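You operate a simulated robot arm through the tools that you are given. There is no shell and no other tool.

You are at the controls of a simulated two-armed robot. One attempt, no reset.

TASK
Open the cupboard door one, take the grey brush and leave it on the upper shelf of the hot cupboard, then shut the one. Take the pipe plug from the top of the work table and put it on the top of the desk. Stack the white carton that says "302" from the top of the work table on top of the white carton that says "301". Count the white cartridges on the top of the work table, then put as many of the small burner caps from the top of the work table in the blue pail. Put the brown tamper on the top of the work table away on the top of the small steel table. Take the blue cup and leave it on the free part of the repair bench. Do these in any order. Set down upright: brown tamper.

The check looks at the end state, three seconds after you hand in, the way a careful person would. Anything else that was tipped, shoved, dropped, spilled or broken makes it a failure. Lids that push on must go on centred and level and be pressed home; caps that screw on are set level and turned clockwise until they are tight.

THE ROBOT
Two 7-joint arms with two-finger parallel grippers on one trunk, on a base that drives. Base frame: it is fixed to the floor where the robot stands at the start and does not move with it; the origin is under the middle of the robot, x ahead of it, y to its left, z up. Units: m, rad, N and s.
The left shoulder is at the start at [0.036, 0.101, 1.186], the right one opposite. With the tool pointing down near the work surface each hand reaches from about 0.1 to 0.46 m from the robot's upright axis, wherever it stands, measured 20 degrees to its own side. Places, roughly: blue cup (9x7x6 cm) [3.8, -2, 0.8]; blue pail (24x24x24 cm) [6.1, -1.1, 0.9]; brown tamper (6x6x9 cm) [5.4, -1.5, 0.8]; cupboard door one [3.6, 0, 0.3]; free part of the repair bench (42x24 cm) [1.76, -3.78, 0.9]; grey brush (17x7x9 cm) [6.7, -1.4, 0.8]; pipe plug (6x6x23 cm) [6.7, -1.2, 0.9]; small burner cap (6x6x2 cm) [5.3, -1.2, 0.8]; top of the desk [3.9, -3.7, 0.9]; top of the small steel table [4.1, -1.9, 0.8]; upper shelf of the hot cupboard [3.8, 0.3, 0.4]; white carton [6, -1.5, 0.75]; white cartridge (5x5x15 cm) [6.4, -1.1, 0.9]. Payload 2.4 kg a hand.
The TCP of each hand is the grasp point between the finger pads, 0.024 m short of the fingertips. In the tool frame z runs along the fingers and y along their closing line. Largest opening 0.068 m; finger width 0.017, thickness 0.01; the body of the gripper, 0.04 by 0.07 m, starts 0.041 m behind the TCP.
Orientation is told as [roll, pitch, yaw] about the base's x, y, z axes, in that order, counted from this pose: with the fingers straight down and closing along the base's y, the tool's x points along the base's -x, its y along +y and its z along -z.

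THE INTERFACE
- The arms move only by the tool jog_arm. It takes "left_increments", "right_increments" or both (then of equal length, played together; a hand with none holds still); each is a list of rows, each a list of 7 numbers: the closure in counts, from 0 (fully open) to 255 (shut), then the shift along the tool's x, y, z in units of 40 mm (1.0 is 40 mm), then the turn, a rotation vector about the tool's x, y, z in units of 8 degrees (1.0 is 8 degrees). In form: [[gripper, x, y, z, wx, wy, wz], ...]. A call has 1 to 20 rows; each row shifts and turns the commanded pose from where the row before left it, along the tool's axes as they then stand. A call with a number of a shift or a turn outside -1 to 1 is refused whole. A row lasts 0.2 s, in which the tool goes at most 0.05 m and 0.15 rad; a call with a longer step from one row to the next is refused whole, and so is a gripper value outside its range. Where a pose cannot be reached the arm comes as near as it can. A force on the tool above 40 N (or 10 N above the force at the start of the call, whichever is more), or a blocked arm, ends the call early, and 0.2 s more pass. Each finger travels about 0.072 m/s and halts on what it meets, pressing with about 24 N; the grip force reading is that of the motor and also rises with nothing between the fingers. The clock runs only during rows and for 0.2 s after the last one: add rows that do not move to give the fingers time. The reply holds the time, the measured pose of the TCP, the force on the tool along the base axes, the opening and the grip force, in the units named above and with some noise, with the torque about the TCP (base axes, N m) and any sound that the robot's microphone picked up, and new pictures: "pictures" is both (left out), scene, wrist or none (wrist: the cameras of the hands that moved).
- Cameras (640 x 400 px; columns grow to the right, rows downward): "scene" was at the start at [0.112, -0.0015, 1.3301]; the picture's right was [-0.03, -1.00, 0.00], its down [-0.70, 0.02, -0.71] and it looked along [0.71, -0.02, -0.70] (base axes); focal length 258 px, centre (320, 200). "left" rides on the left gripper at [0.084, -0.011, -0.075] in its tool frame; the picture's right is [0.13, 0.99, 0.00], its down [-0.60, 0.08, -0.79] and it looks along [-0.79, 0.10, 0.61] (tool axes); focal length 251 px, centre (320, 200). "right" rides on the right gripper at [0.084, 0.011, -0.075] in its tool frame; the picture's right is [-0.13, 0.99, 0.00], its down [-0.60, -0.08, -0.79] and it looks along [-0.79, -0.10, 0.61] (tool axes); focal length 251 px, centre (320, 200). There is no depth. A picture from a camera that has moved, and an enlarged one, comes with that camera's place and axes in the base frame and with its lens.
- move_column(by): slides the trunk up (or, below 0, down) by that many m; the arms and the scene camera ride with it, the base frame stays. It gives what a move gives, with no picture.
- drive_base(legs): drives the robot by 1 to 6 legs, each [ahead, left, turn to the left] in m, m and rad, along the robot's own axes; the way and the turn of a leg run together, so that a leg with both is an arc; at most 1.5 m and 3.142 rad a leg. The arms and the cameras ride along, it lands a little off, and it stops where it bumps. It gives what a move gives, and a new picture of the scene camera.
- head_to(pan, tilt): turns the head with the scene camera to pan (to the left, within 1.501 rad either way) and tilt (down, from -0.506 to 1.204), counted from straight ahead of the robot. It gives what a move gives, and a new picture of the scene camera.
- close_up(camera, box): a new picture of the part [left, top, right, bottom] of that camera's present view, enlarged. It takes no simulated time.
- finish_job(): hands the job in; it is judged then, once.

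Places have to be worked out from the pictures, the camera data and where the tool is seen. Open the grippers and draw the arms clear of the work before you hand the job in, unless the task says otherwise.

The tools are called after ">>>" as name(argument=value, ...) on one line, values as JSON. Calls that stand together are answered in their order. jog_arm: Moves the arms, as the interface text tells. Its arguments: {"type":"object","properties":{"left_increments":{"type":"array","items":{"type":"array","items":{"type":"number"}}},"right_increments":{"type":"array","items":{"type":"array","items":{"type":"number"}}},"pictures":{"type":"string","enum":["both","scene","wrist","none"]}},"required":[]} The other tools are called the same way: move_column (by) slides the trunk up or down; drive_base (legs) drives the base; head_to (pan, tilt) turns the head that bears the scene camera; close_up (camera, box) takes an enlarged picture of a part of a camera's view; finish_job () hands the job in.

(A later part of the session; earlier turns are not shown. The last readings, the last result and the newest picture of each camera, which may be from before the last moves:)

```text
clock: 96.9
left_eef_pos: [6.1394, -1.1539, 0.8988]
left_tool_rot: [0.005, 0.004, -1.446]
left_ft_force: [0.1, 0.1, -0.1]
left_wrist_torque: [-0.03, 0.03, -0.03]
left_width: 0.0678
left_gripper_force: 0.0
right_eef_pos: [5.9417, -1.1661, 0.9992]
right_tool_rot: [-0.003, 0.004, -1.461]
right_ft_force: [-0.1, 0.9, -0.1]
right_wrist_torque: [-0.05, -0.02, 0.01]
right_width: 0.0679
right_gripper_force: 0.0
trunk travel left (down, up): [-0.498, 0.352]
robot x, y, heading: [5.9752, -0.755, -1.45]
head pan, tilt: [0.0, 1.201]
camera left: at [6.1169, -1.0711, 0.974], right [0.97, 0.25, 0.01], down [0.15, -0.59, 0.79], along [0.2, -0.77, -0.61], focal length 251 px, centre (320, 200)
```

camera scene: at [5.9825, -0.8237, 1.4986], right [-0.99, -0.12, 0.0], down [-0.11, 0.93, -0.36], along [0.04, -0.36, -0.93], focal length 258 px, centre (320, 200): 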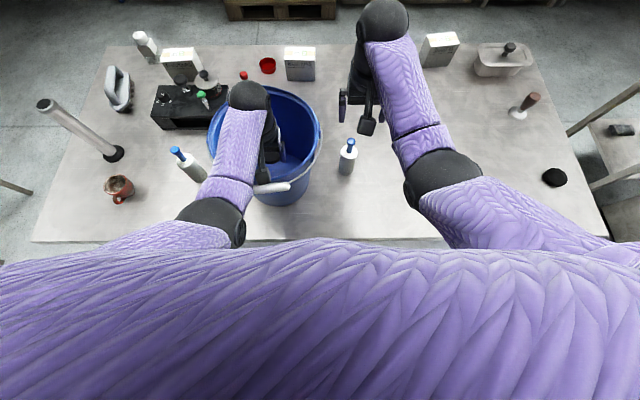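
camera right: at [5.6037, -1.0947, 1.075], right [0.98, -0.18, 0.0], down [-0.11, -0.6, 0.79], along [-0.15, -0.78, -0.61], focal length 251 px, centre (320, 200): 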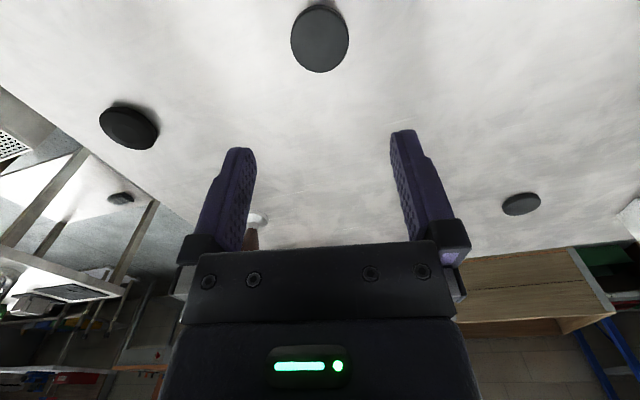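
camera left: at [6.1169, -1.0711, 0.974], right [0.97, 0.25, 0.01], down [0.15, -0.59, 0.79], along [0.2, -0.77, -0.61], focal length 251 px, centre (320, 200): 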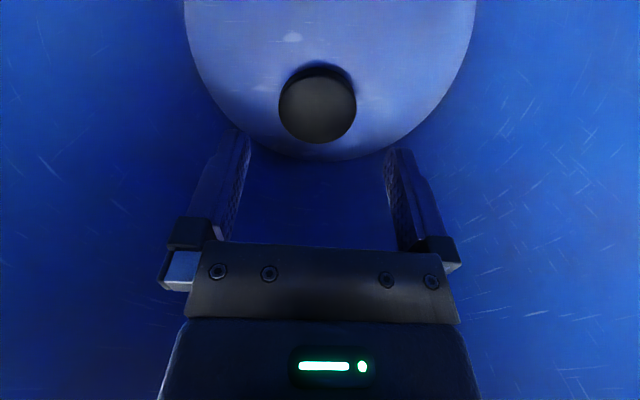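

Cap 1 lies flat in the pail. Raise, retract slightly, and slide right along the table to put the left hand over cap B.

>>> move_column(by=0.2)

>>> jog_arm(left_increments=[[0, 0.5, 0, 0, 0, 0, 0], [0, 0.5, 0, 0, 0, 0, 0]], pictures="none")

>>> drive_base(legs=[[0.0, -0.555, 0]])

```text
clock: 99.1
left_eef_pos: [6.1372, -1.1546, 1.0993]
left_tool_rot: [0.007, 0.004, -1.446]
left_ft_force: [0.3, -0.5, -0.2]
left_wrist_torque: [-0.01, 0.0, 0.01]
left_width: 0.068
left_gripper_force: 0.1
right_eef_pos: [5.9423, -1.1658, 1.1983]
right_tool_rot: [-0.004, 0.006, -1.46]
right_ft_force: [0.7, 0.0, -1.4]
right_wrist_torque: [-0.01, 0.02, 0.0]
right_width: 0.0681
right_gripper_force: 0.1
trunk travel left (down, up): [-0.698, 0.152]
robot x, y, heading: [5.9758, -0.7572, -1.452]
head pan, tilt: [0.0, 1.201]
```

```text
clock: 99.7
left_eef_pos: [6.134, -1.1137, 1.1001]
left_tool_rot: [0.006, 0.002, -1.446]
left_ft_force: [-0.8, 0.9, -1.3]
left_wrist_torque: [0.05, -0.02, -0.01]
left_width: 0.0681
left_gripper_force: 0.0
right_eef_pos: [5.941, -1.1669, 1.2002]
right_tool_rot: [-0.003, 0.004, -1.461]
right_ft_force: [0.0, -0.3, 0.4]
right_wrist_torque: [-0.01, 0.01, 0.05]
right_width: 0.0682
right_gripper_force: 0.0
trunk travel left (down, up): [-0.698, 0.152]
robot x, y, heading: [5.9789, -0.7501, -1.446]
head pan, tilt: [0.0, 1.201]
```

```text
clock: 102.8
left_eef_pos: [5.591, -1.1792, 1.0994]
left_tool_rot: [0.005, 0.004, -1.437]
left_ft_force: [-0.1, 1.0, -0.4]
left_wrist_torque: [0.02, -0.01, -0.03]
left_width: 0.0679
left_gripper_force: 0.0
right_eef_pos: [5.4004, -1.2346, 1.199]
right_tool_rot: [-0.001, 0.003, -1.452]
right_ft_force: [-0.6, 0.4, 0.4]
right_wrist_torque: [-0.02, -0.01, 0.01]
right_width: 0.068
right_gripper_force: 0.1
trunk travel left (down, up): [-0.698, 0.152]
robot x, y, heading: [5.4318, -0.8199, -1.444]
head pan, tilt: [0.0, 1.201]
camera scene: at [5.4376, -0.8878, 1.5987], right [-0.99, -0.13, 0.0], down [-0.12, 0.92, -0.36], along [0.05, -0.36, -0.93], focal length 258 px, centre (320, 200)
```

scene: 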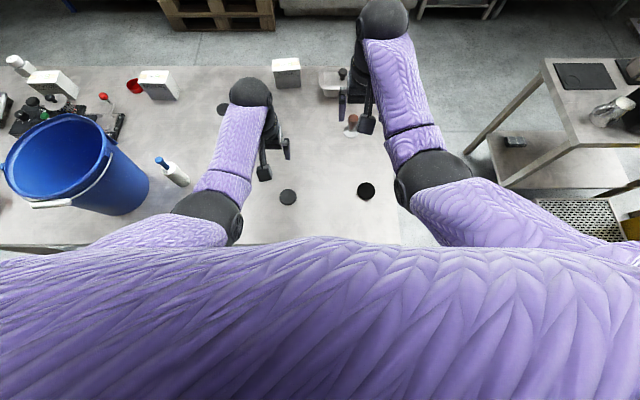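

Hand is nearly over cap B. Lower the trunk and refine with the wrist camera.

>>> move_column(by=-0.19)

>>> jog_arm(left_increments=[[0, -0.2, -0.15, 0, 0, 0, 0], [0, 0, 0, 0, 0, 0, 0]], pictures="wrist")

```text
clock: 104.9
left_eef_pos: [5.591, -1.1794, 0.9098]
left_tool_rot: [0.006, 0.003, -1.437]
left_ft_force: [-0.2, 0.4, 0.5]
left_wrist_torque: [-0.01, -0.03, -0.02]
left_width: 0.068
left_gripper_force: 0.0
right_eef_pos: [5.4009, -1.2348, 1.0095]
right_tool_rot: [-0.003, 0.003, -1.452]
right_ft_force: [-0.2, 0.2, 0.2]
right_wrist_torque: [-0.03, -0.01, 0.0]
right_width: 0.0683
right_gripper_force: 0.0
trunk travel left (down, up): [-0.508, 0.342]
robot x, y, heading: [5.4285, -0.8199, -1.443]
head pan, tilt: [0.0, 1.201]
```

```text
clock: 105.5
left_eef_pos: [5.5864, -1.1891, 0.9094]
left_tool_rot: [0.006, 0.001, -1.437]
left_ft_force: [-0.4, -0.4, 0.6]
left_wrist_torque: [0.01, -0.01, -0.04]
left_width: 0.0681
left_gripper_force: 0.0
right_eef_pos: [5.4005, -1.2341, 1.0096]
right_tool_rot: [-0.003, 0.003, -1.451]
right_ft_force: [1.2, -0.2, 0.2]
right_wrist_torque: [-0.02, -0.01, 0.01]
right_width: 0.0679
right_gripper_force: 0.0
trunk travel left (down, up): [-0.508, 0.342]
robot x, y, heading: [5.4298, -0.8212, -1.446]
head pan, tilt: [0.0, 1.201]
camera left: at [5.5641, -1.1066, 0.9843], right [0.97, 0.26, 0.01], down [0.15, -0.59, 0.79], along [0.21, -0.76, -0.61], focal length 251 px, centre (320, 200)
```

left: 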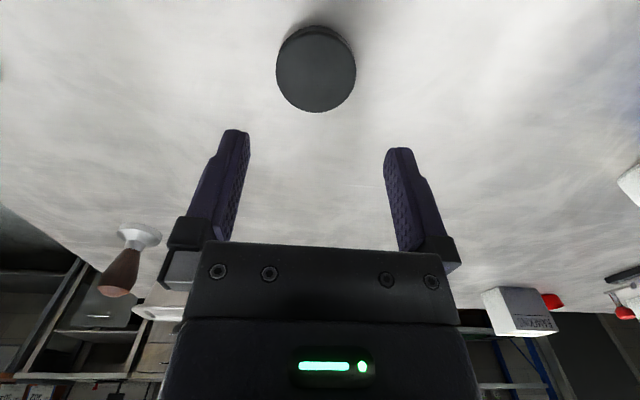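

Cap B is about 9 mm nearer and 2 mm aside; adjust and descend.

>>> jog_arm(left_increments=[[0, 0.25, -0.05, 0, 0, 0, 0], [0, 0, 0, 0.8, 0, 0, 0], [0, 0, 0, 0.7, 0, 0, 0], [0, 0, 0, 0.5, 0, 0, 0], [0, 0, 0, 0.0, 0, 0, 0]], pictures="wrist")

```text
clock: 106.7
left_eef_pos: [5.5822, -1.1788, 0.8288]
left_tool_rot: [0.005, 0.002, -1.44]
left_ft_force: [0.9, 0.6, 0.1]
left_wrist_torque: [0.0, 0.03, -0.01]
left_width: 0.0681
left_gripper_force: 0.1
right_eef_pos: [5.4006, -1.2357, 1.0096]
right_tool_rot: [-0.004, 0.005, -1.452]
right_ft_force: [0.7, -0.7, 0.3]
right_wrist_torque: [0.0, -0.01, -0.04]
right_width: 0.0682
right_gripper_force: 0.0
trunk travel left (down, up): [-0.508, 0.342]
robot x, y, heading: [5.4361, -0.824, -1.445]
head pan, tilt: [0.0, 1.201]
camera left: at [5.5593, -1.0955, 0.9038], right [0.97, 0.26, 0.01], down [0.15, -0.59, 0.79], along [0.21, -0.76, -0.61], focal length 251 px, centre (320, 200)
```

left: 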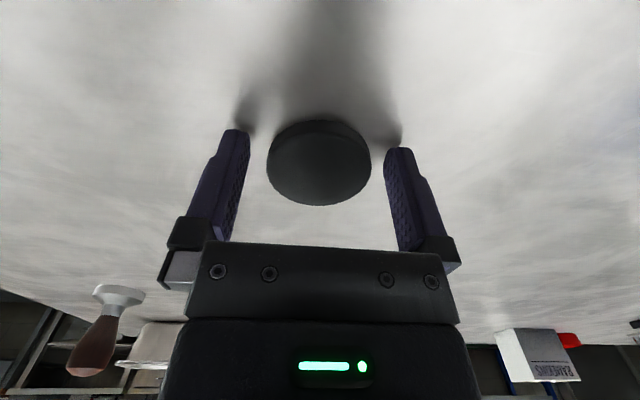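

Well aligned; ease down to contact, close, and lift slowly.

>>> jog_arm(left_increments=[[0, 0.08, 0, 0, 0, 0, 0], [0, 0, 0, 0.06, 0, 0, 0], [0, 0, 0, 0.06, 0, 0, 0], [120, 0, 0, 0, 0, 0, 0], [255, 0, 0, 0, 0, 0, 0], [255, 0, 0, 0, 0, 0, 0], [255, 0, 0, -0.12, 0, 0, 0], [255, 0, 0, -0.15, 0, 0, 0], [255, 0, 0, -0.2, 0, 0, 0], [255, 0, 0, -0.2, 0, 0, 0], [255, 0, 0, 0, 0, 0, 0]], pictures="wrist")

```text
clock: 109.1
left_eef_pos: [5.5831, -1.1762, 0.851]
left_tool_rot: [0.004, 0.004, -1.437]
left_ft_force: [0.2, 0.1, -2.8]
left_wrist_torque: [0.03, -0.02, -0.01]
left_width: 0.0521
left_gripper_force: 24.0
right_eef_pos: [5.4013, -1.2338, 1.0087]
right_tool_rot: [-0.004, 0.003, -1.452]
right_ft_force: [-0.4, 0.6, -0.6]
right_wrist_torque: [-0.01, -0.01, 0.03]
right_width: 0.0682
right_gripper_force: 0.0
trunk travel left (down, up): [-0.508, 0.342]
robot x, y, heading: [5.4273, -0.8179, -1.44]
head pan, tilt: [0.0, 1.201]
camera left: at [5.5612, -1.0939, 0.9263], right [0.97, 0.26, 0.01], down [0.15, -0.59, 0.79], along [0.21, -0.76, -0.61], focal length 251 px, centre (320, 200)
```

left: 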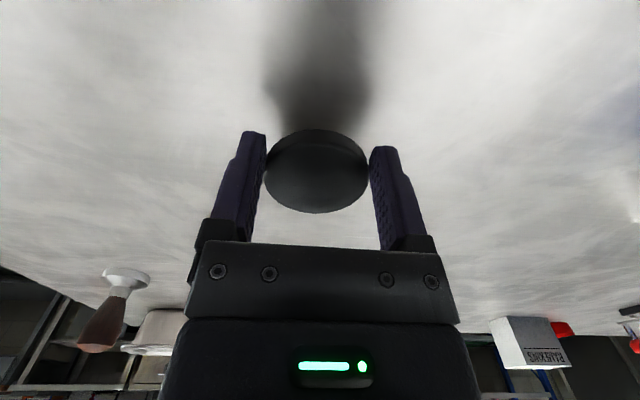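

Second cap held. Before moving, let me check the size of the darker cap A compared with others.

>>> close_up(camera="scene", box=[200, 60, 440, 230])

>>> close_up(camera="right", box=[0, 0, 640, 400])

```text
2.35 times, centred on (320, 145) of scene
camera zoom: at [5.4393, -0.8962, 1.4084], right [-0.99, -0.13, 0.0], down [-0.12, 0.92, -0.36], along [0.05, -0.36, -0.93], focal length 607 px, centre (320, 329)
```

zoom: 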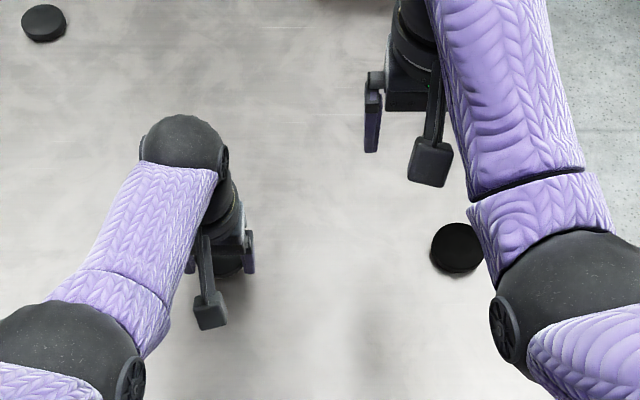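

```text
1.00 times, centred on (320, 200) of right (not enlarged: the box is as wide or as high as the picture)
camera zoom: at [5.4018, -1.1503, 1.0844], right [1.0, -0.01, 0.0], down [0.0, -0.61, 0.79], along [-0.01, -0.79, -0.61], focal length 251 px, centre (320, 200)
```

zoom: 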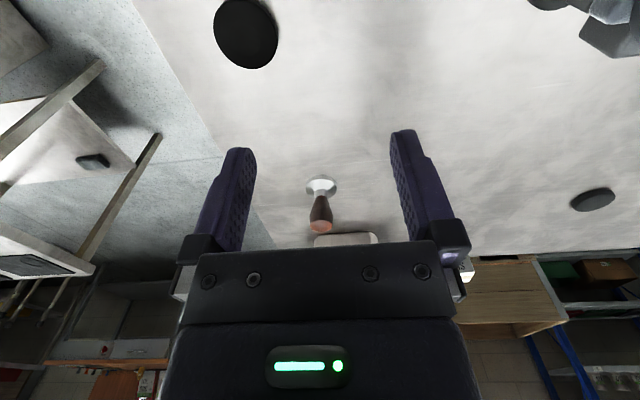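

All caps measure the same (~5.4 cm), so any two do. Raise the trunk and go back left to the pail.

>>> move_column(by=0.25)

>>> drive_base(legs=[[0.0, 0.536, 0]])

```text
clock: 111.7
left_eef_pos: [5.5828, -1.176, 1.1007]
left_tool_rot: [0.005, 0.004, -1.433]
left_ft_force: [-0.4, -0.1, -2.0]
left_wrist_torque: [0.02, 0.01, -0.02]
left_width: 0.0518
left_gripper_force: 24.2
right_eef_pos: [5.4013, -1.2352, 1.2593]
right_tool_rot: [-0.003, 0.005, -1.454]
right_ft_force: [-0.7, -0.4, -0.5]
right_wrist_torque: [-0.02, -0.01, 0.0]
right_width: 0.0682
right_gripper_force: 0.1
trunk travel left (down, up): [-0.758, 0.092]
robot x, y, heading: [5.4289, -0.8226, -1.441]
head pan, tilt: [0.0, 1.201]
```

```text
clock: 114.8
left_eef_pos: [6.1027, -1.1156, 1.1018]
left_tool_rot: [0.006, 0.005, -1.455]
left_ft_force: [0.8, 1.1, -1.5]
left_wrist_torque: [0.03, -0.02, -0.02]
left_width: 0.0521
left_gripper_force: 24.1
right_eef_pos: [5.9195, -1.1717, 1.2589]
right_tool_rot: [-0.004, 0.005, -1.469]
right_ft_force: [-0.3, -0.1, 0.6]
right_wrist_torque: [-0.02, 0.04, -0.01]
right_width: 0.0682
right_gripper_force: 0.0
trunk travel left (down, up): [-0.758, 0.092]
robot x, y, heading: [5.9572, -0.7591, -1.456]
head pan, tilt: [0.0, 1.201]
camera scene: at [5.9629, -0.8246, 1.6587], right [-0.99, -0.11, 0.0], down [-0.1, 0.93, -0.36], along [0.04, -0.36, -0.93], focal length 258 px, centre (320, 200)
```

scene: 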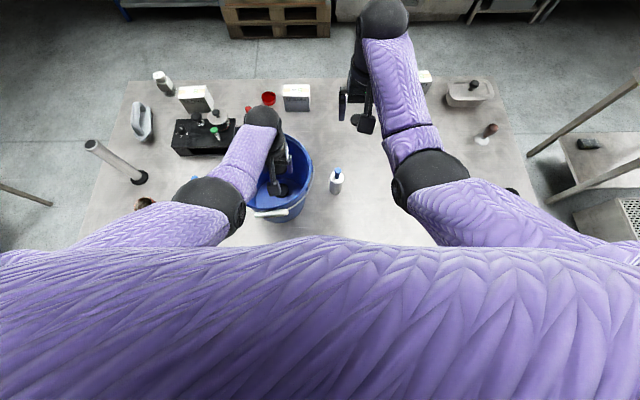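

Over the pail. Raise hand a little relative to the shoulder, lower the trunk, then extend into the pail.

>>> jog_arm(left_increments=[[255, 0, 0.15, -0.4, 0, 0, 0], [255, 0, 0.2, -0.4, 0, 0, 0], [255, 0, 0, -0.3, 0, 0, 0]], pictures="none")

>>> move_column(by=-0.14)

>>> jog_arm(left_increments=[[255, -0.4, 0, 0, 0, 0, 0], [255, -0.4, 0, 0, 0, 0, 0], [255, -0.2, 0, 0, 0, 0, 0], [255, 0, 0, 0, 0, 0, 0]])

```text
clock: 115.6
left_eef_pos: [6.1153, -1.1158, 1.1453]
left_tool_rot: [0.005, 0.002, -1.457]
left_ft_force: [0.7, -0.5, -1.5]
left_wrist_torque: [0.04, 0.02, 0.0]
left_width: 0.052
left_gripper_force: 24.2
right_eef_pos: [5.9187, -1.1707, 1.26]
right_tool_rot: [-0.003, 0.004, -1.47]
right_ft_force: [0.6, 0.9, 0.2]
right_wrist_torque: [0.0, 0.02, -0.01]
right_width: 0.0681
right_gripper_force: 0.0
trunk travel left (down, up): [-0.758, 0.092]
robot x, y, heading: [5.9545, -0.7605, -1.46]
head pan, tilt: [0.0, 1.201]
```

```text
clock: 117.2
left_eef_pos: [6.1151, -1.1153, 1.0049]
left_tool_rot: [0.006, 0.003, -1.457]
left_ft_force: [0.5, -0.7, -2.0]
left_wrist_torque: [-0.02, -0.03, -0.04]
left_width: 0.0517
left_gripper_force: 23.7
right_eef_pos: [5.919, -1.1714, 1.1186]
right_tool_rot: [-0.003, 0.003, -1.471]
right_ft_force: [-0.5, 0.5, -0.3]
right_wrist_torque: [-0.02, -0.02, 0.01]
right_width: 0.0683
right_gripper_force: 0.1
trunk travel left (down, up): [-0.618, 0.232]
robot x, y, heading: [5.9576, -0.7597, -1.458]
head pan, tilt: [0.0, 1.201]
```

```text
clock: 118.2
left_eef_pos: [6.1211, -1.1541, 1.0044]
left_tool_rot: [0.007, 0.003, -1.456]
left_ft_force: [-0.9, 0.6, -1.6]
left_wrist_torque: [0.02, -0.02, 0.01]
left_width: 0.0521
left_gripper_force: 24.4
right_eef_pos: [5.9181, -1.1712, 1.1183]
right_tool_rot: [-0.004, 0.004, -1.47]
right_ft_force: [1.0, -0.5, -0.2]
right_wrist_torque: [-0.02, -0.03, -0.01]
right_width: 0.0679
right_gripper_force: 0.1
trunk travel left (down, up): [-0.618, 0.232]
robot x, y, heading: [5.9557, -0.7594, -1.461]
head pan, tilt: [0.0, 1.201]
camera scene: at [5.9626, -0.8272, 1.5186], right [-0.99, -0.11, 0.0], down [-0.1, 0.93, -0.36], along [0.04, -0.36, -0.93], focal length 258 px, centre (320, 200)
camera left: at [6.0998, -1.0716, 1.0796], right [0.97, 0.24, 0.01], down [0.14, -0.59, 0.79], along [0.2, -0.77, -0.61], focal length 251 px, centre (320, 200)
```

scene: 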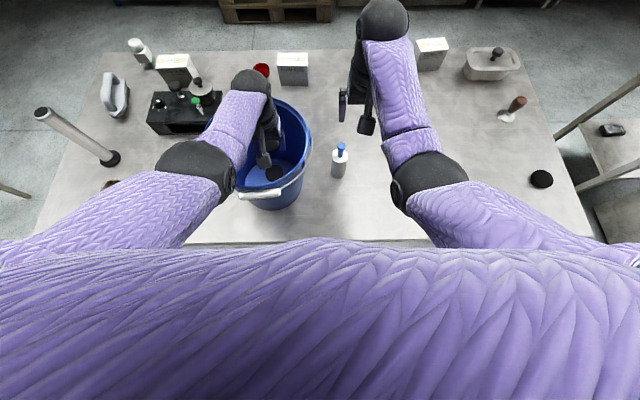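
left: 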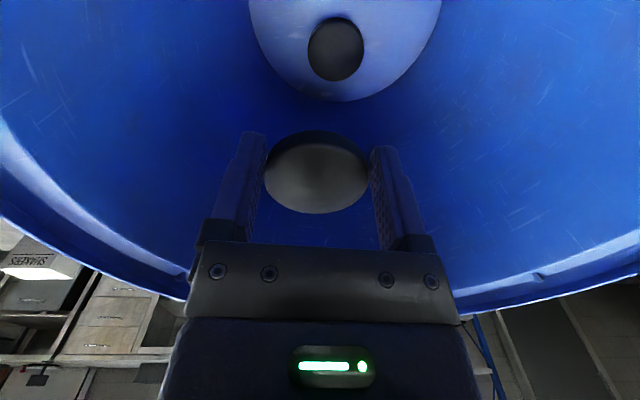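

First cap visible on the bottom. Lower ~9 cm and release the second.

>>> move_column(by=-0.09)

>>> jog_arm(left_increments=[[160, 0, 0, 0, 0, 0, 0], [100, 0, 0, 0, 0, 0, 0], [40, 0, 0, 0, 0, 0, 0], [0, 0, 0, 0, 0, 0, 0]], pictures="wrist")

```text
clock: 119.5
left_eef_pos: [6.1203, -1.1537, 0.9157]
left_tool_rot: [0.005, 0.005, -1.456]
left_ft_force: [1.0, -0.1, -2.8]
left_wrist_torque: [0.04, 0.01, -0.05]
left_width: 0.0519
left_gripper_force: 24.2
right_eef_pos: [5.9178, -1.1696, 1.03]
right_tool_rot: [-0.002, 0.003, -1.47]
right_ft_force: [0.2, -0.5, 0.6]
right_wrist_torque: [-0.01, 0.01, 0.0]
right_width: 0.0681
right_gripper_force: 0.1
trunk travel left (down, up): [-0.528, 0.322]
robot x, y, heading: [5.9565, -0.759, -1.459]
head pan, tilt: [0.0, 1.201]
```

```text
clock: 120.5
left_eef_pos: [6.1193, -1.1548, 0.9151]
left_tool_rot: [0.006, 0.005, -1.456]
left_ft_force: [-0.5, 0.0, -0.1]
left_wrist_torque: [0.06, 0.01, 0.01]
left_width: 0.068
left_gripper_force: 0.1
right_eef_pos: [5.9181, -1.1717, 1.0298]
right_tool_rot: [-0.004, 0.002, -1.469]
right_ft_force: [0.0, 0.1, 0.0]
right_wrist_torque: [-0.01, 0.02, 0.01]
right_width: 0.068
right_gripper_force: 0.1
trunk travel left (down, up): [-0.528, 0.322]
robot x, y, heading: [5.9548, -0.7615, -1.458]
head pan, tilt: [0.0, 1.201]
camera left: at [6.0994, -1.0711, 0.9902], right [0.97, 0.24, 0.01], down [0.14, -0.59, 0.79], along [0.2, -0.77, -0.61], focal length 251 px, centre (320, 200)
```

left: 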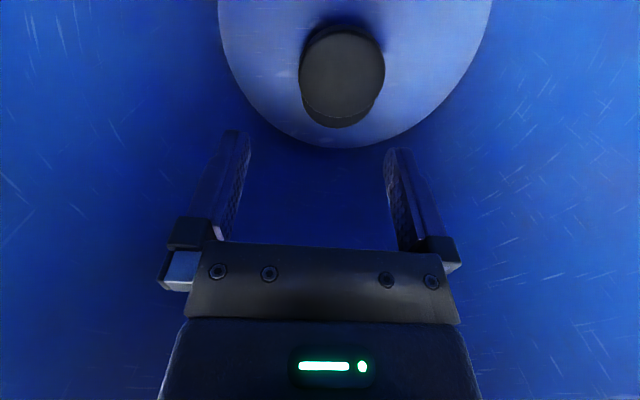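

Both caps are stacked in the pail. Raise out and back away from the table.

>>> move_column(by=0.22)

>>> drive_base(legs=[[-0.35, 0, 0]])

>>> head_to(pan=0.7, tilt=0.6)

```text
clock: 122.8
left_eef_pos: [6.121, -1.1544, 1.1354]
left_tool_rot: [0.005, 0.005, -1.456]
left_ft_force: [0.6, -0.3, 0.1]
left_wrist_torque: [0.04, 0.01, -0.02]
left_width: 0.0678
left_gripper_force: 0.1
right_eef_pos: [5.9194, -1.171, 1.2485]
right_tool_rot: [-0.004, 0.005, -1.471]
right_ft_force: [-0.4, 0.4, 0.0]
right_wrist_torque: [0.0, 0.0, 0.0]
right_width: 0.0682
right_gripper_force: 0.1
trunk travel left (down, up): [-0.748, 0.102]
robot x, y, heading: [5.9546, -0.7588, -1.464]
head pan, tilt: [0.0, 1.201]
```

```text
clock: 125.1
left_eef_pos: [6.0828, -0.805, 1.1352]
left_tool_rot: [0.005, 0.001, -1.45]
left_ft_force: [0.9, 1.1, -0.3]
left_wrist_torque: [-0.04, -0.01, 0.02]
left_width: 0.0682
left_gripper_force: 0.1
right_eef_pos: [5.8812, -0.8224, 1.249]
right_tool_rot: [-0.004, 0.003, -1.465]
right_ft_force: [0.4, 0.0, 0.4]
right_wrist_torque: [-0.03, -0.04, 0.0]
right_width: 0.068
right_gripper_force: 0.1
trunk travel left (down, up): [-0.748, 0.102]
robot x, y, heading: [5.9169, -0.4116, -1.457]
head pan, tilt: [0.0, 1.201]
camera scene: at [5.9233, -0.4766, 1.6487], right [-0.99, -0.12, 0.0], down [-0.11, 0.93, -0.36], along [0.04, -0.36, -0.93], focal length 258 px, centre (320, 200)
```

scene: 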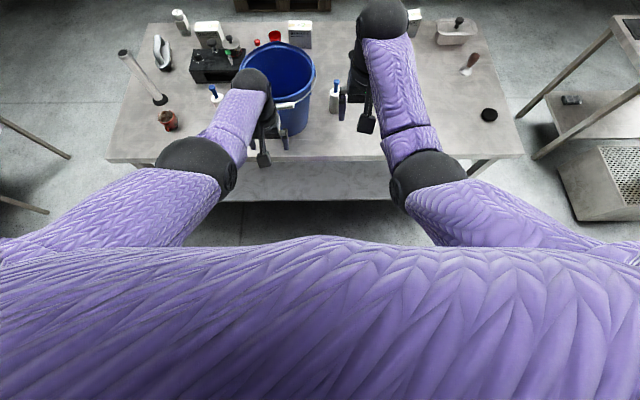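

```text
clock: 126.2
left_eef_pos: [6.0825, -0.806, 1.1356]
left_tool_rot: [0.006, 0.003, -1.449]
left_ft_force: [0.2, 1.2, -1.0]
left_wrist_torque: [0.01, 0.01, -0.01]
left_width: 0.0679
left_gripper_force: 0.0
right_eef_pos: [5.8811, -0.8245, 1.2497]
right_tool_rot: [-0.004, 0.003, -1.463]
right_ft_force: [-0.6, -0.1, -0.6]
right_wrist_torque: [-0.02, -0.01, 0.0]
right_width: 0.0678
right_gripper_force: 0.2
trunk travel left (down, up): [-0.748, 0.102]
robot x, y, heading: [5.9177, -0.4073, -1.452]
head pan, tilt: [0.7, 0.6]
camera scene: at [5.9812, -0.4826, 1.6932], right [-0.69, -0.73, 0.0], down [-0.41, 0.39, -0.82], along [0.6, -0.57, -0.57], focal length 258 px, centre (320, 200)
```

scene: 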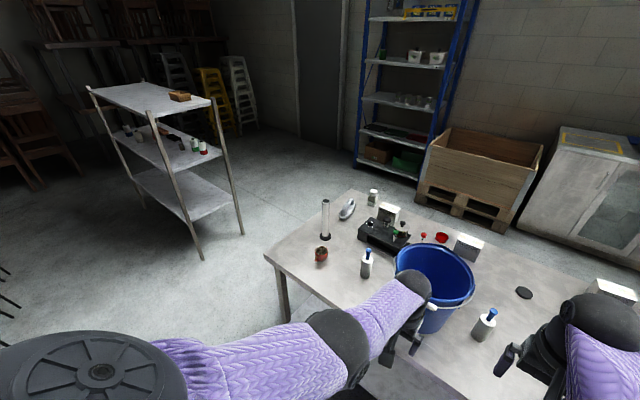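

The gap between table end (x≈6.87) and rack (x≈7.8) is ~0.95 m. I'll square to the room, slide left to x≈7.3, and drive through to the far side of the table.

>>> drive_base(legs=[[0, 0, -0.118], [0, 1.39, 0], [1.0, 0, 0]])

```text
clock: 138.5
left_eef_pos: [7.3901, -1.8543, 1.1349]
left_tool_rot: [0.005, 0.003, -1.587]
left_ft_force: [0.2, -0.2, 0.1]
left_wrist_torque: [0.02, 0.05, -0.01]
left_width: 0.068
left_gripper_force: 0.1
right_eef_pos: [7.1881, -1.8444, 1.2495]
right_tool_rot: [-0.004, 0.003, -1.601]
right_ft_force: [-0.5, -0.2, 0.2]
right_wrist_torque: [-0.01, 0.01, 0.06]
right_width: 0.0684
right_gripper_force: 0.0
trunk travel left (down, up): [-0.748, 0.102]
robot x, y, heading: [7.2804, -1.4426, -1.592]
head pan, tilt: [0.7, 0.6]
camera scene: at [7.3331, -1.5197, 1.6932], right [-0.78, -0.63, 0.0], down [-0.35, 0.44, -0.82], along [0.52, -0.64, -0.57], focal length 258 px, centre (320, 200)
```

scene: 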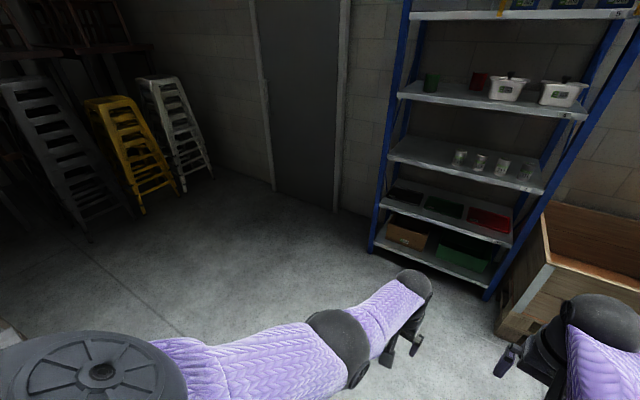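

Through the gap. Look right at the table end and far side, to see the brush, plug, bottle and cartons.

>>> head_to(pan=-1.4, tilt=0.75)

>>> close_up(camera="scene", box=[220, 80, 480, 250])

```text
clock: 140.5
left_eef_pos: [7.3909, -1.8533, 1.134]
left_tool_rot: [0.004, 0.004, -1.587]
left_ft_force: [0.7, -0.4, 0.1]
left_wrist_torque: [-0.02, 0.02, 0.01]
left_width: 0.0681
left_gripper_force: 0.1
right_eef_pos: [7.1876, -1.8446, 1.2488]
right_tool_rot: [-0.003, 0.003, -1.602]
right_ft_force: [-0.8, -0.5, -1.0]
right_wrist_torque: [0.0, -0.02, 0.01]
right_width: 0.068
right_gripper_force: 0.0
trunk travel left (down, up): [-0.748, 0.102]
robot x, y, heading: [7.2814, -1.4377, -1.589]
head pan, tilt: [-1.4, 0.75]
camera scene: at [7.1956, -1.4631, 1.6804], right [-0.15, 0.99, 0.0], down [0.67, 0.1, -0.73], along [-0.72, -0.11, -0.68], focal length 258 px, centre (320, 200)
```

scene: 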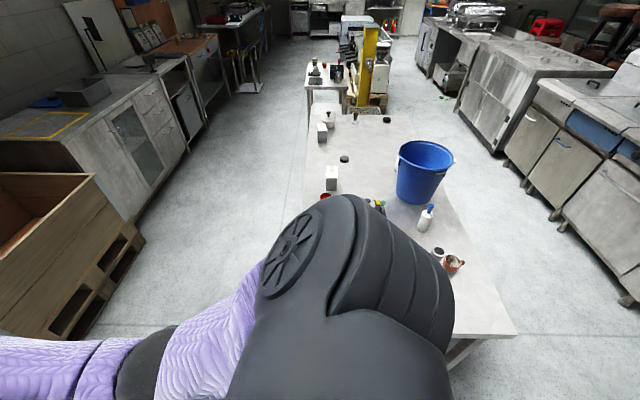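

```text
2.35 times, centred on (350, 165) of scene
camera zoom: at [7.1956, -1.4631, 1.6804], right [-0.15, 0.99, 0.0], down [0.67, 0.1, -0.73], along [-0.72, -0.11, -0.68], focal length 607 px, centre (249, 282)
```

zoom: 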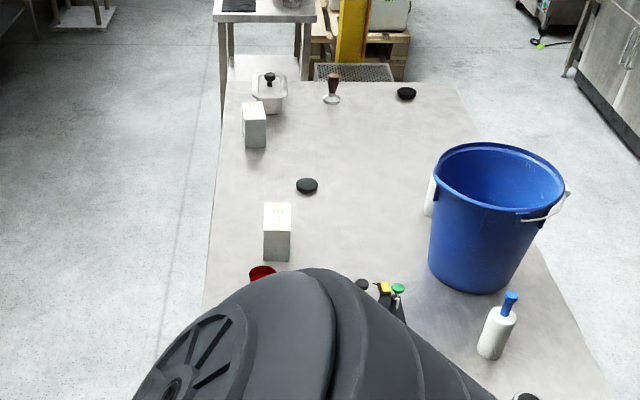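

The lane between table and crate is ~1.3 m. I'll drive to y≈-2.25, turn to face the table from the far side, and slide along to the cartons.

>>> drive_base(legs=[[0.85, 0, 0], [0, 0, -2.99]])

>>> head_to(pan=0.5, tilt=0.7)

```text
clock: 152.0
left_eef_pos: [7.1072, -1.874, 1.1352]
left_tool_rot: [0.005, 0.003, 1.677]
left_ft_force: [0.3, 0.0, 0.0]
left_wrist_torque: [0.0, -0.03, 0.0]
left_width: 0.0678
left_gripper_force: 0.0
right_eef_pos: [7.3081, -1.8583, 1.2494]
right_tool_rot: [-0.003, 0.002, 1.665]
right_ft_force: [0.9, 0.2, -0.3]
right_wrist_torque: [0.01, -0.04, -0.01]
right_width: 0.0679
right_gripper_force: 0.1
trunk travel left (down, up): [-0.748, 0.102]
robot x, y, heading: [7.268, -2.2703, 1.672]
head pan, tilt: [-1.4, 0.75]
camera scene: at [7.3454, -2.236, 1.6804], right [0.27, -0.96, 0.0], down [-0.66, -0.18, -0.73], along [0.7, 0.2, -0.68], focal length 258 px, centre (320, 200)
```

scene: 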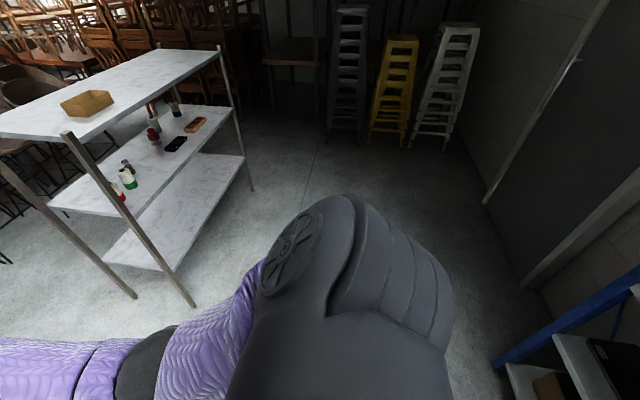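

```text
clock: 153.9
left_eef_pos: [7.1068, -1.8725, 1.1351]
left_tool_rot: [0.006, 0.003, 1.677]
left_ft_force: [0.7, 0.4, -0.9]
left_wrist_torque: [0.01, 0.02, 0.0]
left_width: 0.0679
left_gripper_force: 0.0
right_eef_pos: [7.3082, -1.8586, 1.249]
right_tool_rot: [-0.002, 0.003, 1.664]
right_ft_force: [-0.4, -0.7, 0.1]
right_wrist_torque: [-0.01, -0.01, -0.01]
right_width: 0.0679
right_gripper_force: 0.1
trunk travel left (down, up): [-0.748, 0.102]
robot x, y, heading: [7.2676, -2.269, 1.676]
head pan, tilt: [0.499, 0.7]
camera scene: at [7.2176, -2.1881, 1.6846], right [0.83, 0.56, 0.0], down [0.36, -0.53, -0.76], along [-0.43, 0.63, -0.64], focal length 258 px, centre (320, 200)
```

scene: 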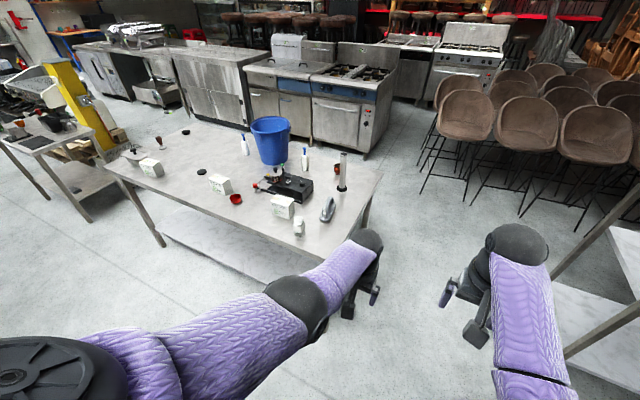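

Good view from the far side. Enlarge the table.

>>> close_up(camera="scene", box=[190, 110, 390, 240])

```text
3.08 times, centred on (290, 175) of scene
camera zoom: at [7.2176, -2.1881, 1.6846], right [0.83, 0.56, 0.0], down [0.36, -0.53, -0.76], along [-0.43, 0.63, -0.64], focal length 794 px, centre (412, 277)
```

zoom: 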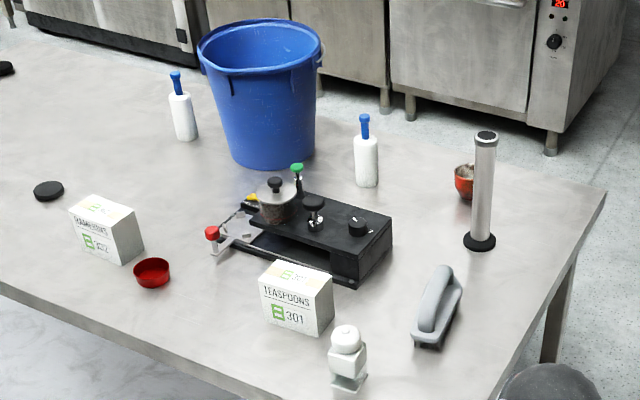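

Clear: exactly two white cartridges, so two caps was right. Cartons 302 (left) and 301 (right, near burner). I'll slide left to stand in front of carton 302.

>>> drive_base(legs=[[0, 1.19, 0.02], [0.2, 0, 0]])

>>> head_to(pan=0, tilt=1.1)

```text
clock: 161.2
left_eef_pos: [5.8828, -1.812, 1.1356]
left_tool_rot: [0.005, 0.004, 1.707]
left_ft_force: [-0.9, -0.5, -0.8]
left_wrist_torque: [0.03, -0.05, 0.03]
left_width: 0.0681
left_gripper_force: 0.1
right_eef_pos: [6.0842, -1.789, 1.2494]
right_tool_rot: [-0.003, 0.003, 1.694]
right_ft_force: [-0.1, 0.0, 1.1]
right_wrist_torque: [0.01, -0.02, 0.03]
right_width: 0.0679
right_gripper_force: 0.1
trunk travel left (down, up): [-0.748, 0.102]
robot x, y, heading: [6.0546, -2.2078, 1.707]
head pan, tilt: [0.499, 0.7]
camera scene: at [6.0018, -2.1221, 1.6846], right [0.81, 0.59, 0.0], down [0.38, -0.52, -0.76], along [-0.45, 0.62, -0.64], focal length 258 px, centre (320, 200)
```

scene: 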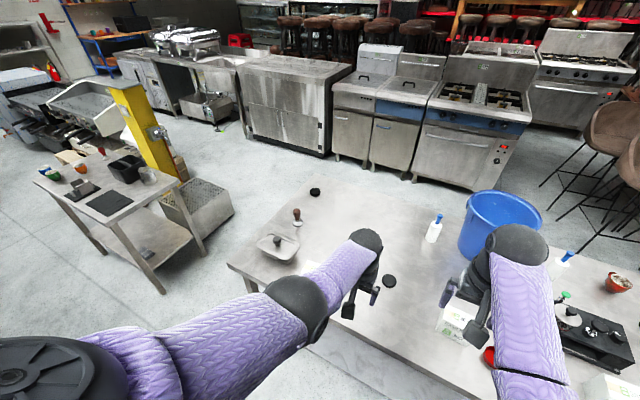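

```text
clock: 162.1
left_eef_pos: [5.8822, -1.8126, 1.1356]
left_tool_rot: [0.005, 0.002, 1.706]
left_ft_force: [-0.4, 0.4, 0.1]
left_wrist_torque: [0.03, 0.02, 0.02]
left_width: 0.0681
left_gripper_force: 0.1
right_eef_pos: [6.0826, -1.7907, 1.2491]
right_tool_rot: [-0.003, 0.004, 1.691]
right_ft_force: [-0.2, -0.6, 0.3]
right_wrist_torque: [0.0, 0.01, 0.02]
right_width: 0.0678
right_gripper_force: 0.1
trunk travel left (down, up): [-0.748, 0.102]
robot x, y, heading: [6.0546, -2.2026, 1.699]
head pan, tilt: [0.0, 1.1]
camera scene: at [6.0436, -2.129, 1.6547], right [0.99, 0.13, 0.0], down [0.12, -0.88, -0.45], along [-0.06, 0.45, -0.89], focal length 258 px, centre (320, 200)
```

scene: 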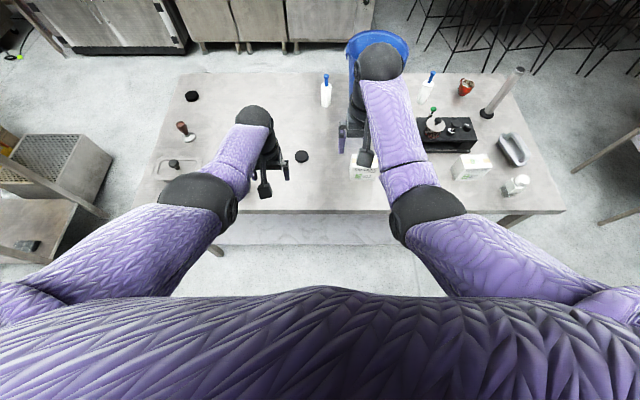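

I'll rotate the right hand 90° about its axis so it can grip the carton across its thin side, while it's still high.

>>> jog_arm(right_increments=[[0, 0.3, 0, 0, 0, 0, 1], [0, 0.3, 0, 0, 0, 0, 1], [0, 0, 0, 0, 0, 0, 1], [0, 0, 0, 0, 0, 0, 1], [0, 0, 0, 0, 0, 0, 1], [0, 0, 0, 0, 0, 0, 1], [0, 0, 0, 0, 0, 0, 1], [0, 0, 0, 0, 0, 0, 1], [0, 0, 0, 0, 0, 0, 1], [0, 0, 0, 0, 0, 0, 1], [0, 0, 0, 0, 0, 0, 1], [0, 0, 0, 0, 0, 0, 0.2], [0, 0, 0, 0, 0, 0, 0]])

```text
clock: 164.9
left_eef_pos: [5.8826, -1.8111, 1.1356]
left_tool_rot: [0.006, 0.004, 1.707]
left_ft_force: [0.0, 0.3, -0.5]
left_wrist_torque: [-0.01, -0.04, 0.01]
left_width: 0.068
left_gripper_force: 0.1
right_eef_pos: [6.0882, -1.8128, 1.2507]
right_tool_rot: [-0.001, -0.007, 0.125]
right_ft_force: [-0.5, -0.2, 0.0]
right_wrist_torque: [0.01, 0.0, 0.0]
right_width: 0.0679
right_gripper_force: 0.1
trunk travel left (down, up): [-0.748, 0.102]
robot x, y, heading: [6.0566, -2.2033, 1.699]
head pan, tilt: [0.0, 1.1]
camera scene: at [6.0437, -2.1293, 1.6546], right [0.99, 0.13, 0.0], down [0.12, -0.88, -0.45], along [-0.06, 0.45, -0.89], focal length 258 px, centre (320, 200)
camera right: at [6.0016, -1.8133, 1.3244], right [0.01, 1.0, 0.0], down [0.6, 0.0, 0.8], along [0.8, -0.01, -0.6], focal length 251 px, centre (320, 200)
```

scene: 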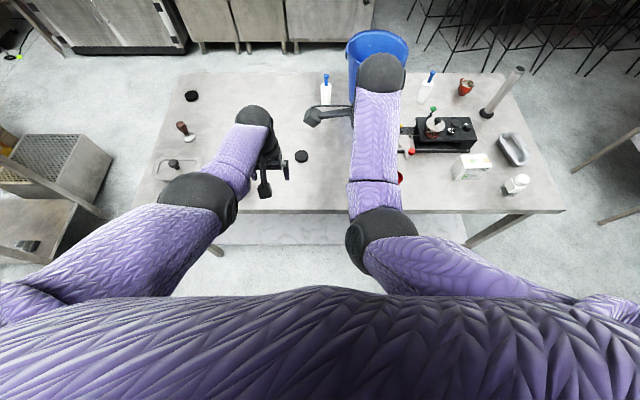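
right: 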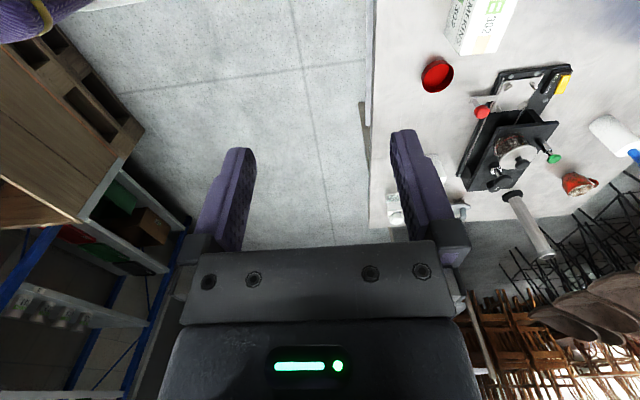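

Rotation worked. Drive forward and right to bring the hand above carton 302.

>>> drive_base(legs=[[0.24, -0.08, 0]])

>>> close_up(camera="right", box=[0, 0, 640, 400])

```text
clock: 166.8
left_eef_pos: [5.9338, -1.5611, 1.1356]
left_tool_rot: [0.005, 0.005, 1.698]
left_ft_force: [-0.2, -0.2, 0.9]
left_wrist_torque: [-0.04, 0.0, -0.01]
left_width: 0.0681
left_gripper_force: 0.1
right_eef_pos: [6.1404, -1.5641, 1.2493]
right_tool_rot: [-0.004, -0.009, 0.116]
right_ft_force: [-0.1, -0.7, 0.2]
right_wrist_torque: [-0.03, 0.05, -0.01]
right_width: 0.0679
right_gripper_force: 0.1
trunk travel left (down, up): [-0.748, 0.102]
robot x, y, heading: [6.1033, -1.9559, 1.696]
head pan, tilt: [0.0, 1.1]
camera scene: at [6.0937, -1.8792, 1.6546], right [0.99, 0.12, 0.0], down [0.11, -0.88, -0.45], along [-0.06, 0.45, -0.89], focal length 258 px, centre (320, 200)
```

scene: 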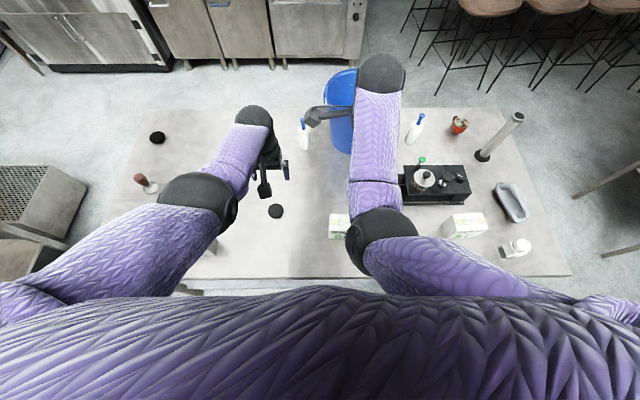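

```text
1.00 times, centred on (320, 200) of right (not enlarged: the box is as wide or as high as the picture)
camera zoom: at [6.0542, -1.5637, 1.3234], right [0.01, 1.0, 0.0], down [0.6, 0.0, 0.8], along [0.8, -0.01, -0.6], focal length 251 px, centre (320, 200)
```

zoom: 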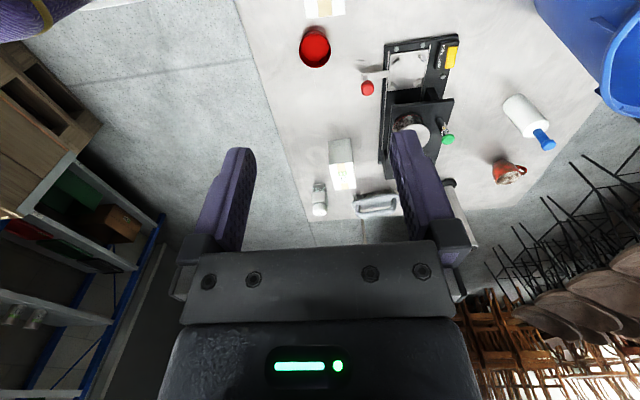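

Carton 302 is just under the hand (centre ≈(6.125,-1.557), ~5.7 cm thick). I'll lower the trunk to look closer.

>>> move_column(by=-0.2)

>>> jog_arm(right_increments=[[0, 0.3, 0.15, 0, 0, 0, 0], [0, 0, 0, 0, 0, 0, 0]])

```text
clock: 168.9
left_eef_pos: [5.9354, -1.5621, 0.9344]
left_tool_rot: [0.005, 0.003, 1.698]
left_ft_force: [-0.8, 0.6, -0.1]
left_wrist_torque: [0.0, -0.01, 0.03]
left_width: 0.0681
left_gripper_force: 0.1
right_eef_pos: [6.143, -1.5645, 1.0507]
right_tool_rot: [-0.001, -0.012, 0.115]
right_ft_force: [0.6, -0.3, -0.1]
right_wrist_torque: [0.03, 0.01, -0.02]
right_width: 0.0681
right_gripper_force: 0.0
trunk travel left (down, up): [-0.548, 0.302]
robot x, y, heading: [6.104, -1.9554, 1.688]
head pan, tilt: [0.0, 1.1]
```

```text
clock: 169.5
left_eef_pos: [5.9355, -1.5614, 0.9357]
left_tool_rot: [0.005, 0.004, 1.699]
left_ft_force: [-1.2, 0.0, 0.5]
left_wrist_torque: [0.0, -0.04, 0.01]
left_width: 0.0678
left_gripper_force: 0.1
right_eef_pos: [6.1264, -1.5605, 1.0489]
right_tool_rot: [-0.004, -0.004, 0.119]
right_ft_force: [-0.1, 0.7, 0.5]
right_wrist_torque: [0.01, 0.0, 0.02]
right_width: 0.068
right_gripper_force: 0.1
trunk travel left (down, up): [-0.548, 0.302]
robot x, y, heading: [6.1016, -1.9532, 1.697]
head pan, tilt: [0.0, 1.1]
camera scene: at [6.0928, -1.8743, 1.4545], right [0.99, 0.12, 0.0], down [0.11, -0.88, -0.45], along [-0.06, 0.45, -0.89], focal length 258 px, centre (320, 200)
camera right: at [6.0402, -1.5594, 1.1239], right [0.01, 1.0, 0.0], down [0.6, 0.0, 0.8], along [0.8, -0.01, -0.6], focal length 251 px, centre (320, 200)
```

scene: 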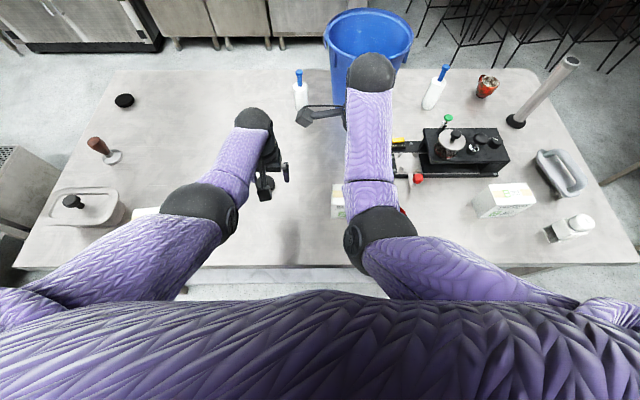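
right: 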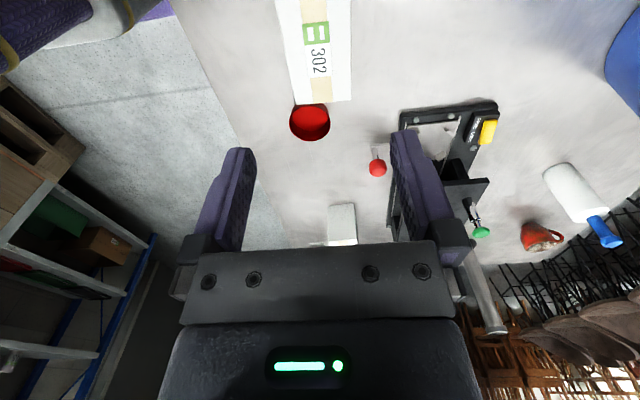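

The carton's top is clear: centre ≈(6.137,-1.565), yaw ≈0.08, about 5.9 cm thick. I align, lower trunk a bit, and descend partly.

>>> move_column(by=-0.06)

>>> jog_arm(right_increments=[[0, -0.2, -0.11, 0, 0, 0, 0.25], [0, 0, 0, 0.5, 0, 0, 0], [0, 0, 0, 0.5, 0, 0, 0], [0, 0, 0, 0, 0, 0, 0]], pictures="wrist")

```text
clock: 170.5
left_eef_pos: [5.935, -1.5622, 0.8757]
left_tool_rot: [0.004, 0.003, 1.697]
left_ft_force: [1.6, -0.1, -0.3]
left_wrist_torque: [0.03, 0.0, -0.02]
left_width: 0.068
left_gripper_force: 0.1
right_eef_pos: [6.1262, -1.5607, 0.9888]
right_tool_rot: [-0.002, -0.01, 0.117]
right_ft_force: [-0.3, -0.3, 0.3]
right_wrist_torque: [-0.02, 0.0, 0.02]
right_width: 0.0679
right_gripper_force: 0.1
trunk travel left (down, up): [-0.488, 0.362]
robot x, y, heading: [6.1053, -1.9525, 1.691]
head pan, tilt: [0.0, 1.1]
```

```text
clock: 171.5
left_eef_pos: [5.935, -1.5614, 0.8752]
left_tool_rot: [0.005, 0.003, 1.698]
left_ft_force: [-0.4, 0.6, -0.7]
left_wrist_torque: [-0.02, 0.02, -0.01]
left_width: 0.068
left_gripper_force: 0.0
right_eef_pos: [6.1416, -1.5614, 0.9515]
right_tool_rot: [0.006, -0.016, 0.078]
right_ft_force: [0.6, 0.8, -0.8]
right_wrist_torque: [0.01, -0.01, -0.02]
right_width: 0.0681
right_gripper_force: 0.0
trunk travel left (down, up): [-0.488, 0.362]
robot x, y, heading: [6.1039, -1.954, 1.692]
head pan, tilt: [0.0, 1.1]
camera right: at [6.0547, -1.5585, 1.0248], right [0.05, 1.0, 0.01], down [0.6, -0.04, 0.8], along [0.8, -0.04, -0.6], focal length 251 px, centre (320, 200)
```

right: 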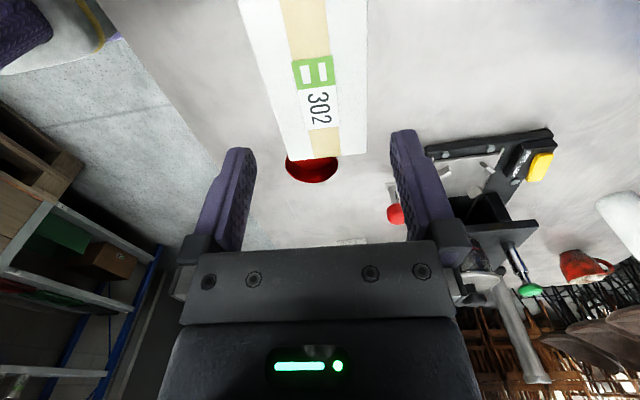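

Carton top at z≈0.886; fingers straddle it within ~2 mm. Fine-align and descend.

>>> jog_arm(right_increments=[[0, 0, -0.06, 0, 0.04, 0.115, -0.09], [0, 0, 0, 0.7, 0, 0, 0], [0, 0, 0, 0, 0, 0, 0]], pictures="wrist")

```text
clock: 172.3
left_eef_pos: [5.9359, -1.5624, 0.8747]
left_tool_rot: [0.005, 0.003, 1.698]
left_ft_force: [-0.3, -0.1, 0.5]
left_wrist_torque: [0.03, 0.01, 0.01]
left_width: 0.068
left_gripper_force: 0.1
right_eef_pos: [6.1404, -1.5654, 0.9226]
right_tool_rot: [-0.002, -0.002, 0.089]
right_ft_force: [-0.4, 1.2, -0.4]
right_wrist_torque: [-0.02, 0.0, -0.01]
right_width: 0.0678
right_gripper_force: 0.1
trunk travel left (down, up): [-0.488, 0.362]
robot x, y, heading: [6.1027, -1.9551, 1.693]
head pan, tilt: [0.0, 1.1]
camera right: at [6.056, -1.5624, 0.9966], right [0.04, 1.0, 0.0], down [0.61, -0.02, 0.79], along [0.79, -0.03, -0.61], focal length 251 px, centre (320, 200)
```

right: 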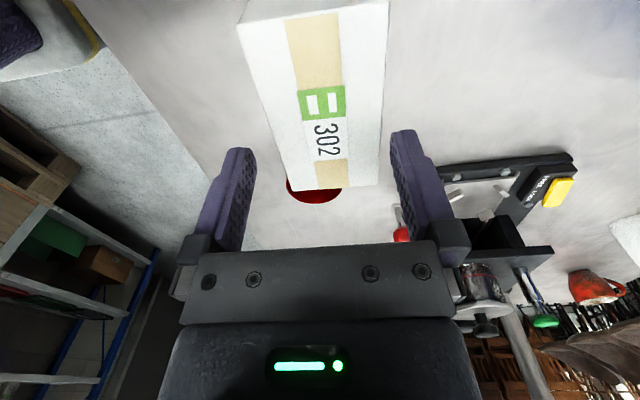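

Mid-lines nearly coincide; a 2.5 mm correction, then descend to grip height.

>>> jog_arm(right_increments=[[0, 0, 0.06, 0, 0, 0, 0], [0, 0, 0, 0.4, 0, 0, 0], [0, 0, 0, 0.4, 0, 0, 0], [0, 0, 0, 0.4, 0, 0, 0], [0, 0, 0, 0.3, 0, 0, 0], [0, 0, 0, 0, 0, 0, 0]], pictures="wrist")

```text
clock: 173.7
left_eef_pos: [5.9352, -1.5615, 0.8758]
left_tool_rot: [0.006, 0.005, 1.698]
left_ft_force: [0.7, 1.2, 0.2]
left_wrist_torque: [0.01, -0.02, -0.01]
left_width: 0.0676
left_gripper_force: 0.0
right_eef_pos: [6.1347, -1.5652, 0.8633]
right_tool_rot: [-0.01, 0.009, 0.094]
right_ft_force: [0.3, 0.2, -0.7]
right_wrist_torque: [0.01, -0.01, -0.04]
right_width: 0.0678
right_gripper_force: 0.1
trunk travel left (down, up): [-0.488, 0.362]
robot x, y, heading: [6.1021, -1.9535, 1.692]
head pan, tilt: [0.0, 1.1]
camera right: at [6.0504, -1.5614, 0.9384], right [0.03, 1.0, -0.01], down [0.62, -0.01, 0.79], along [0.79, -0.03, -0.62], focal length 251 px, centre (320, 200)
```

right: 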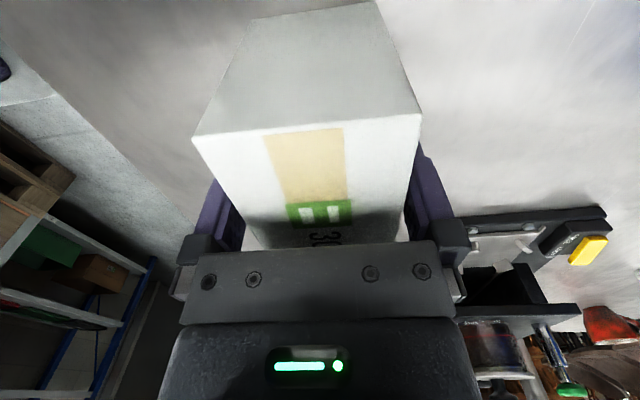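

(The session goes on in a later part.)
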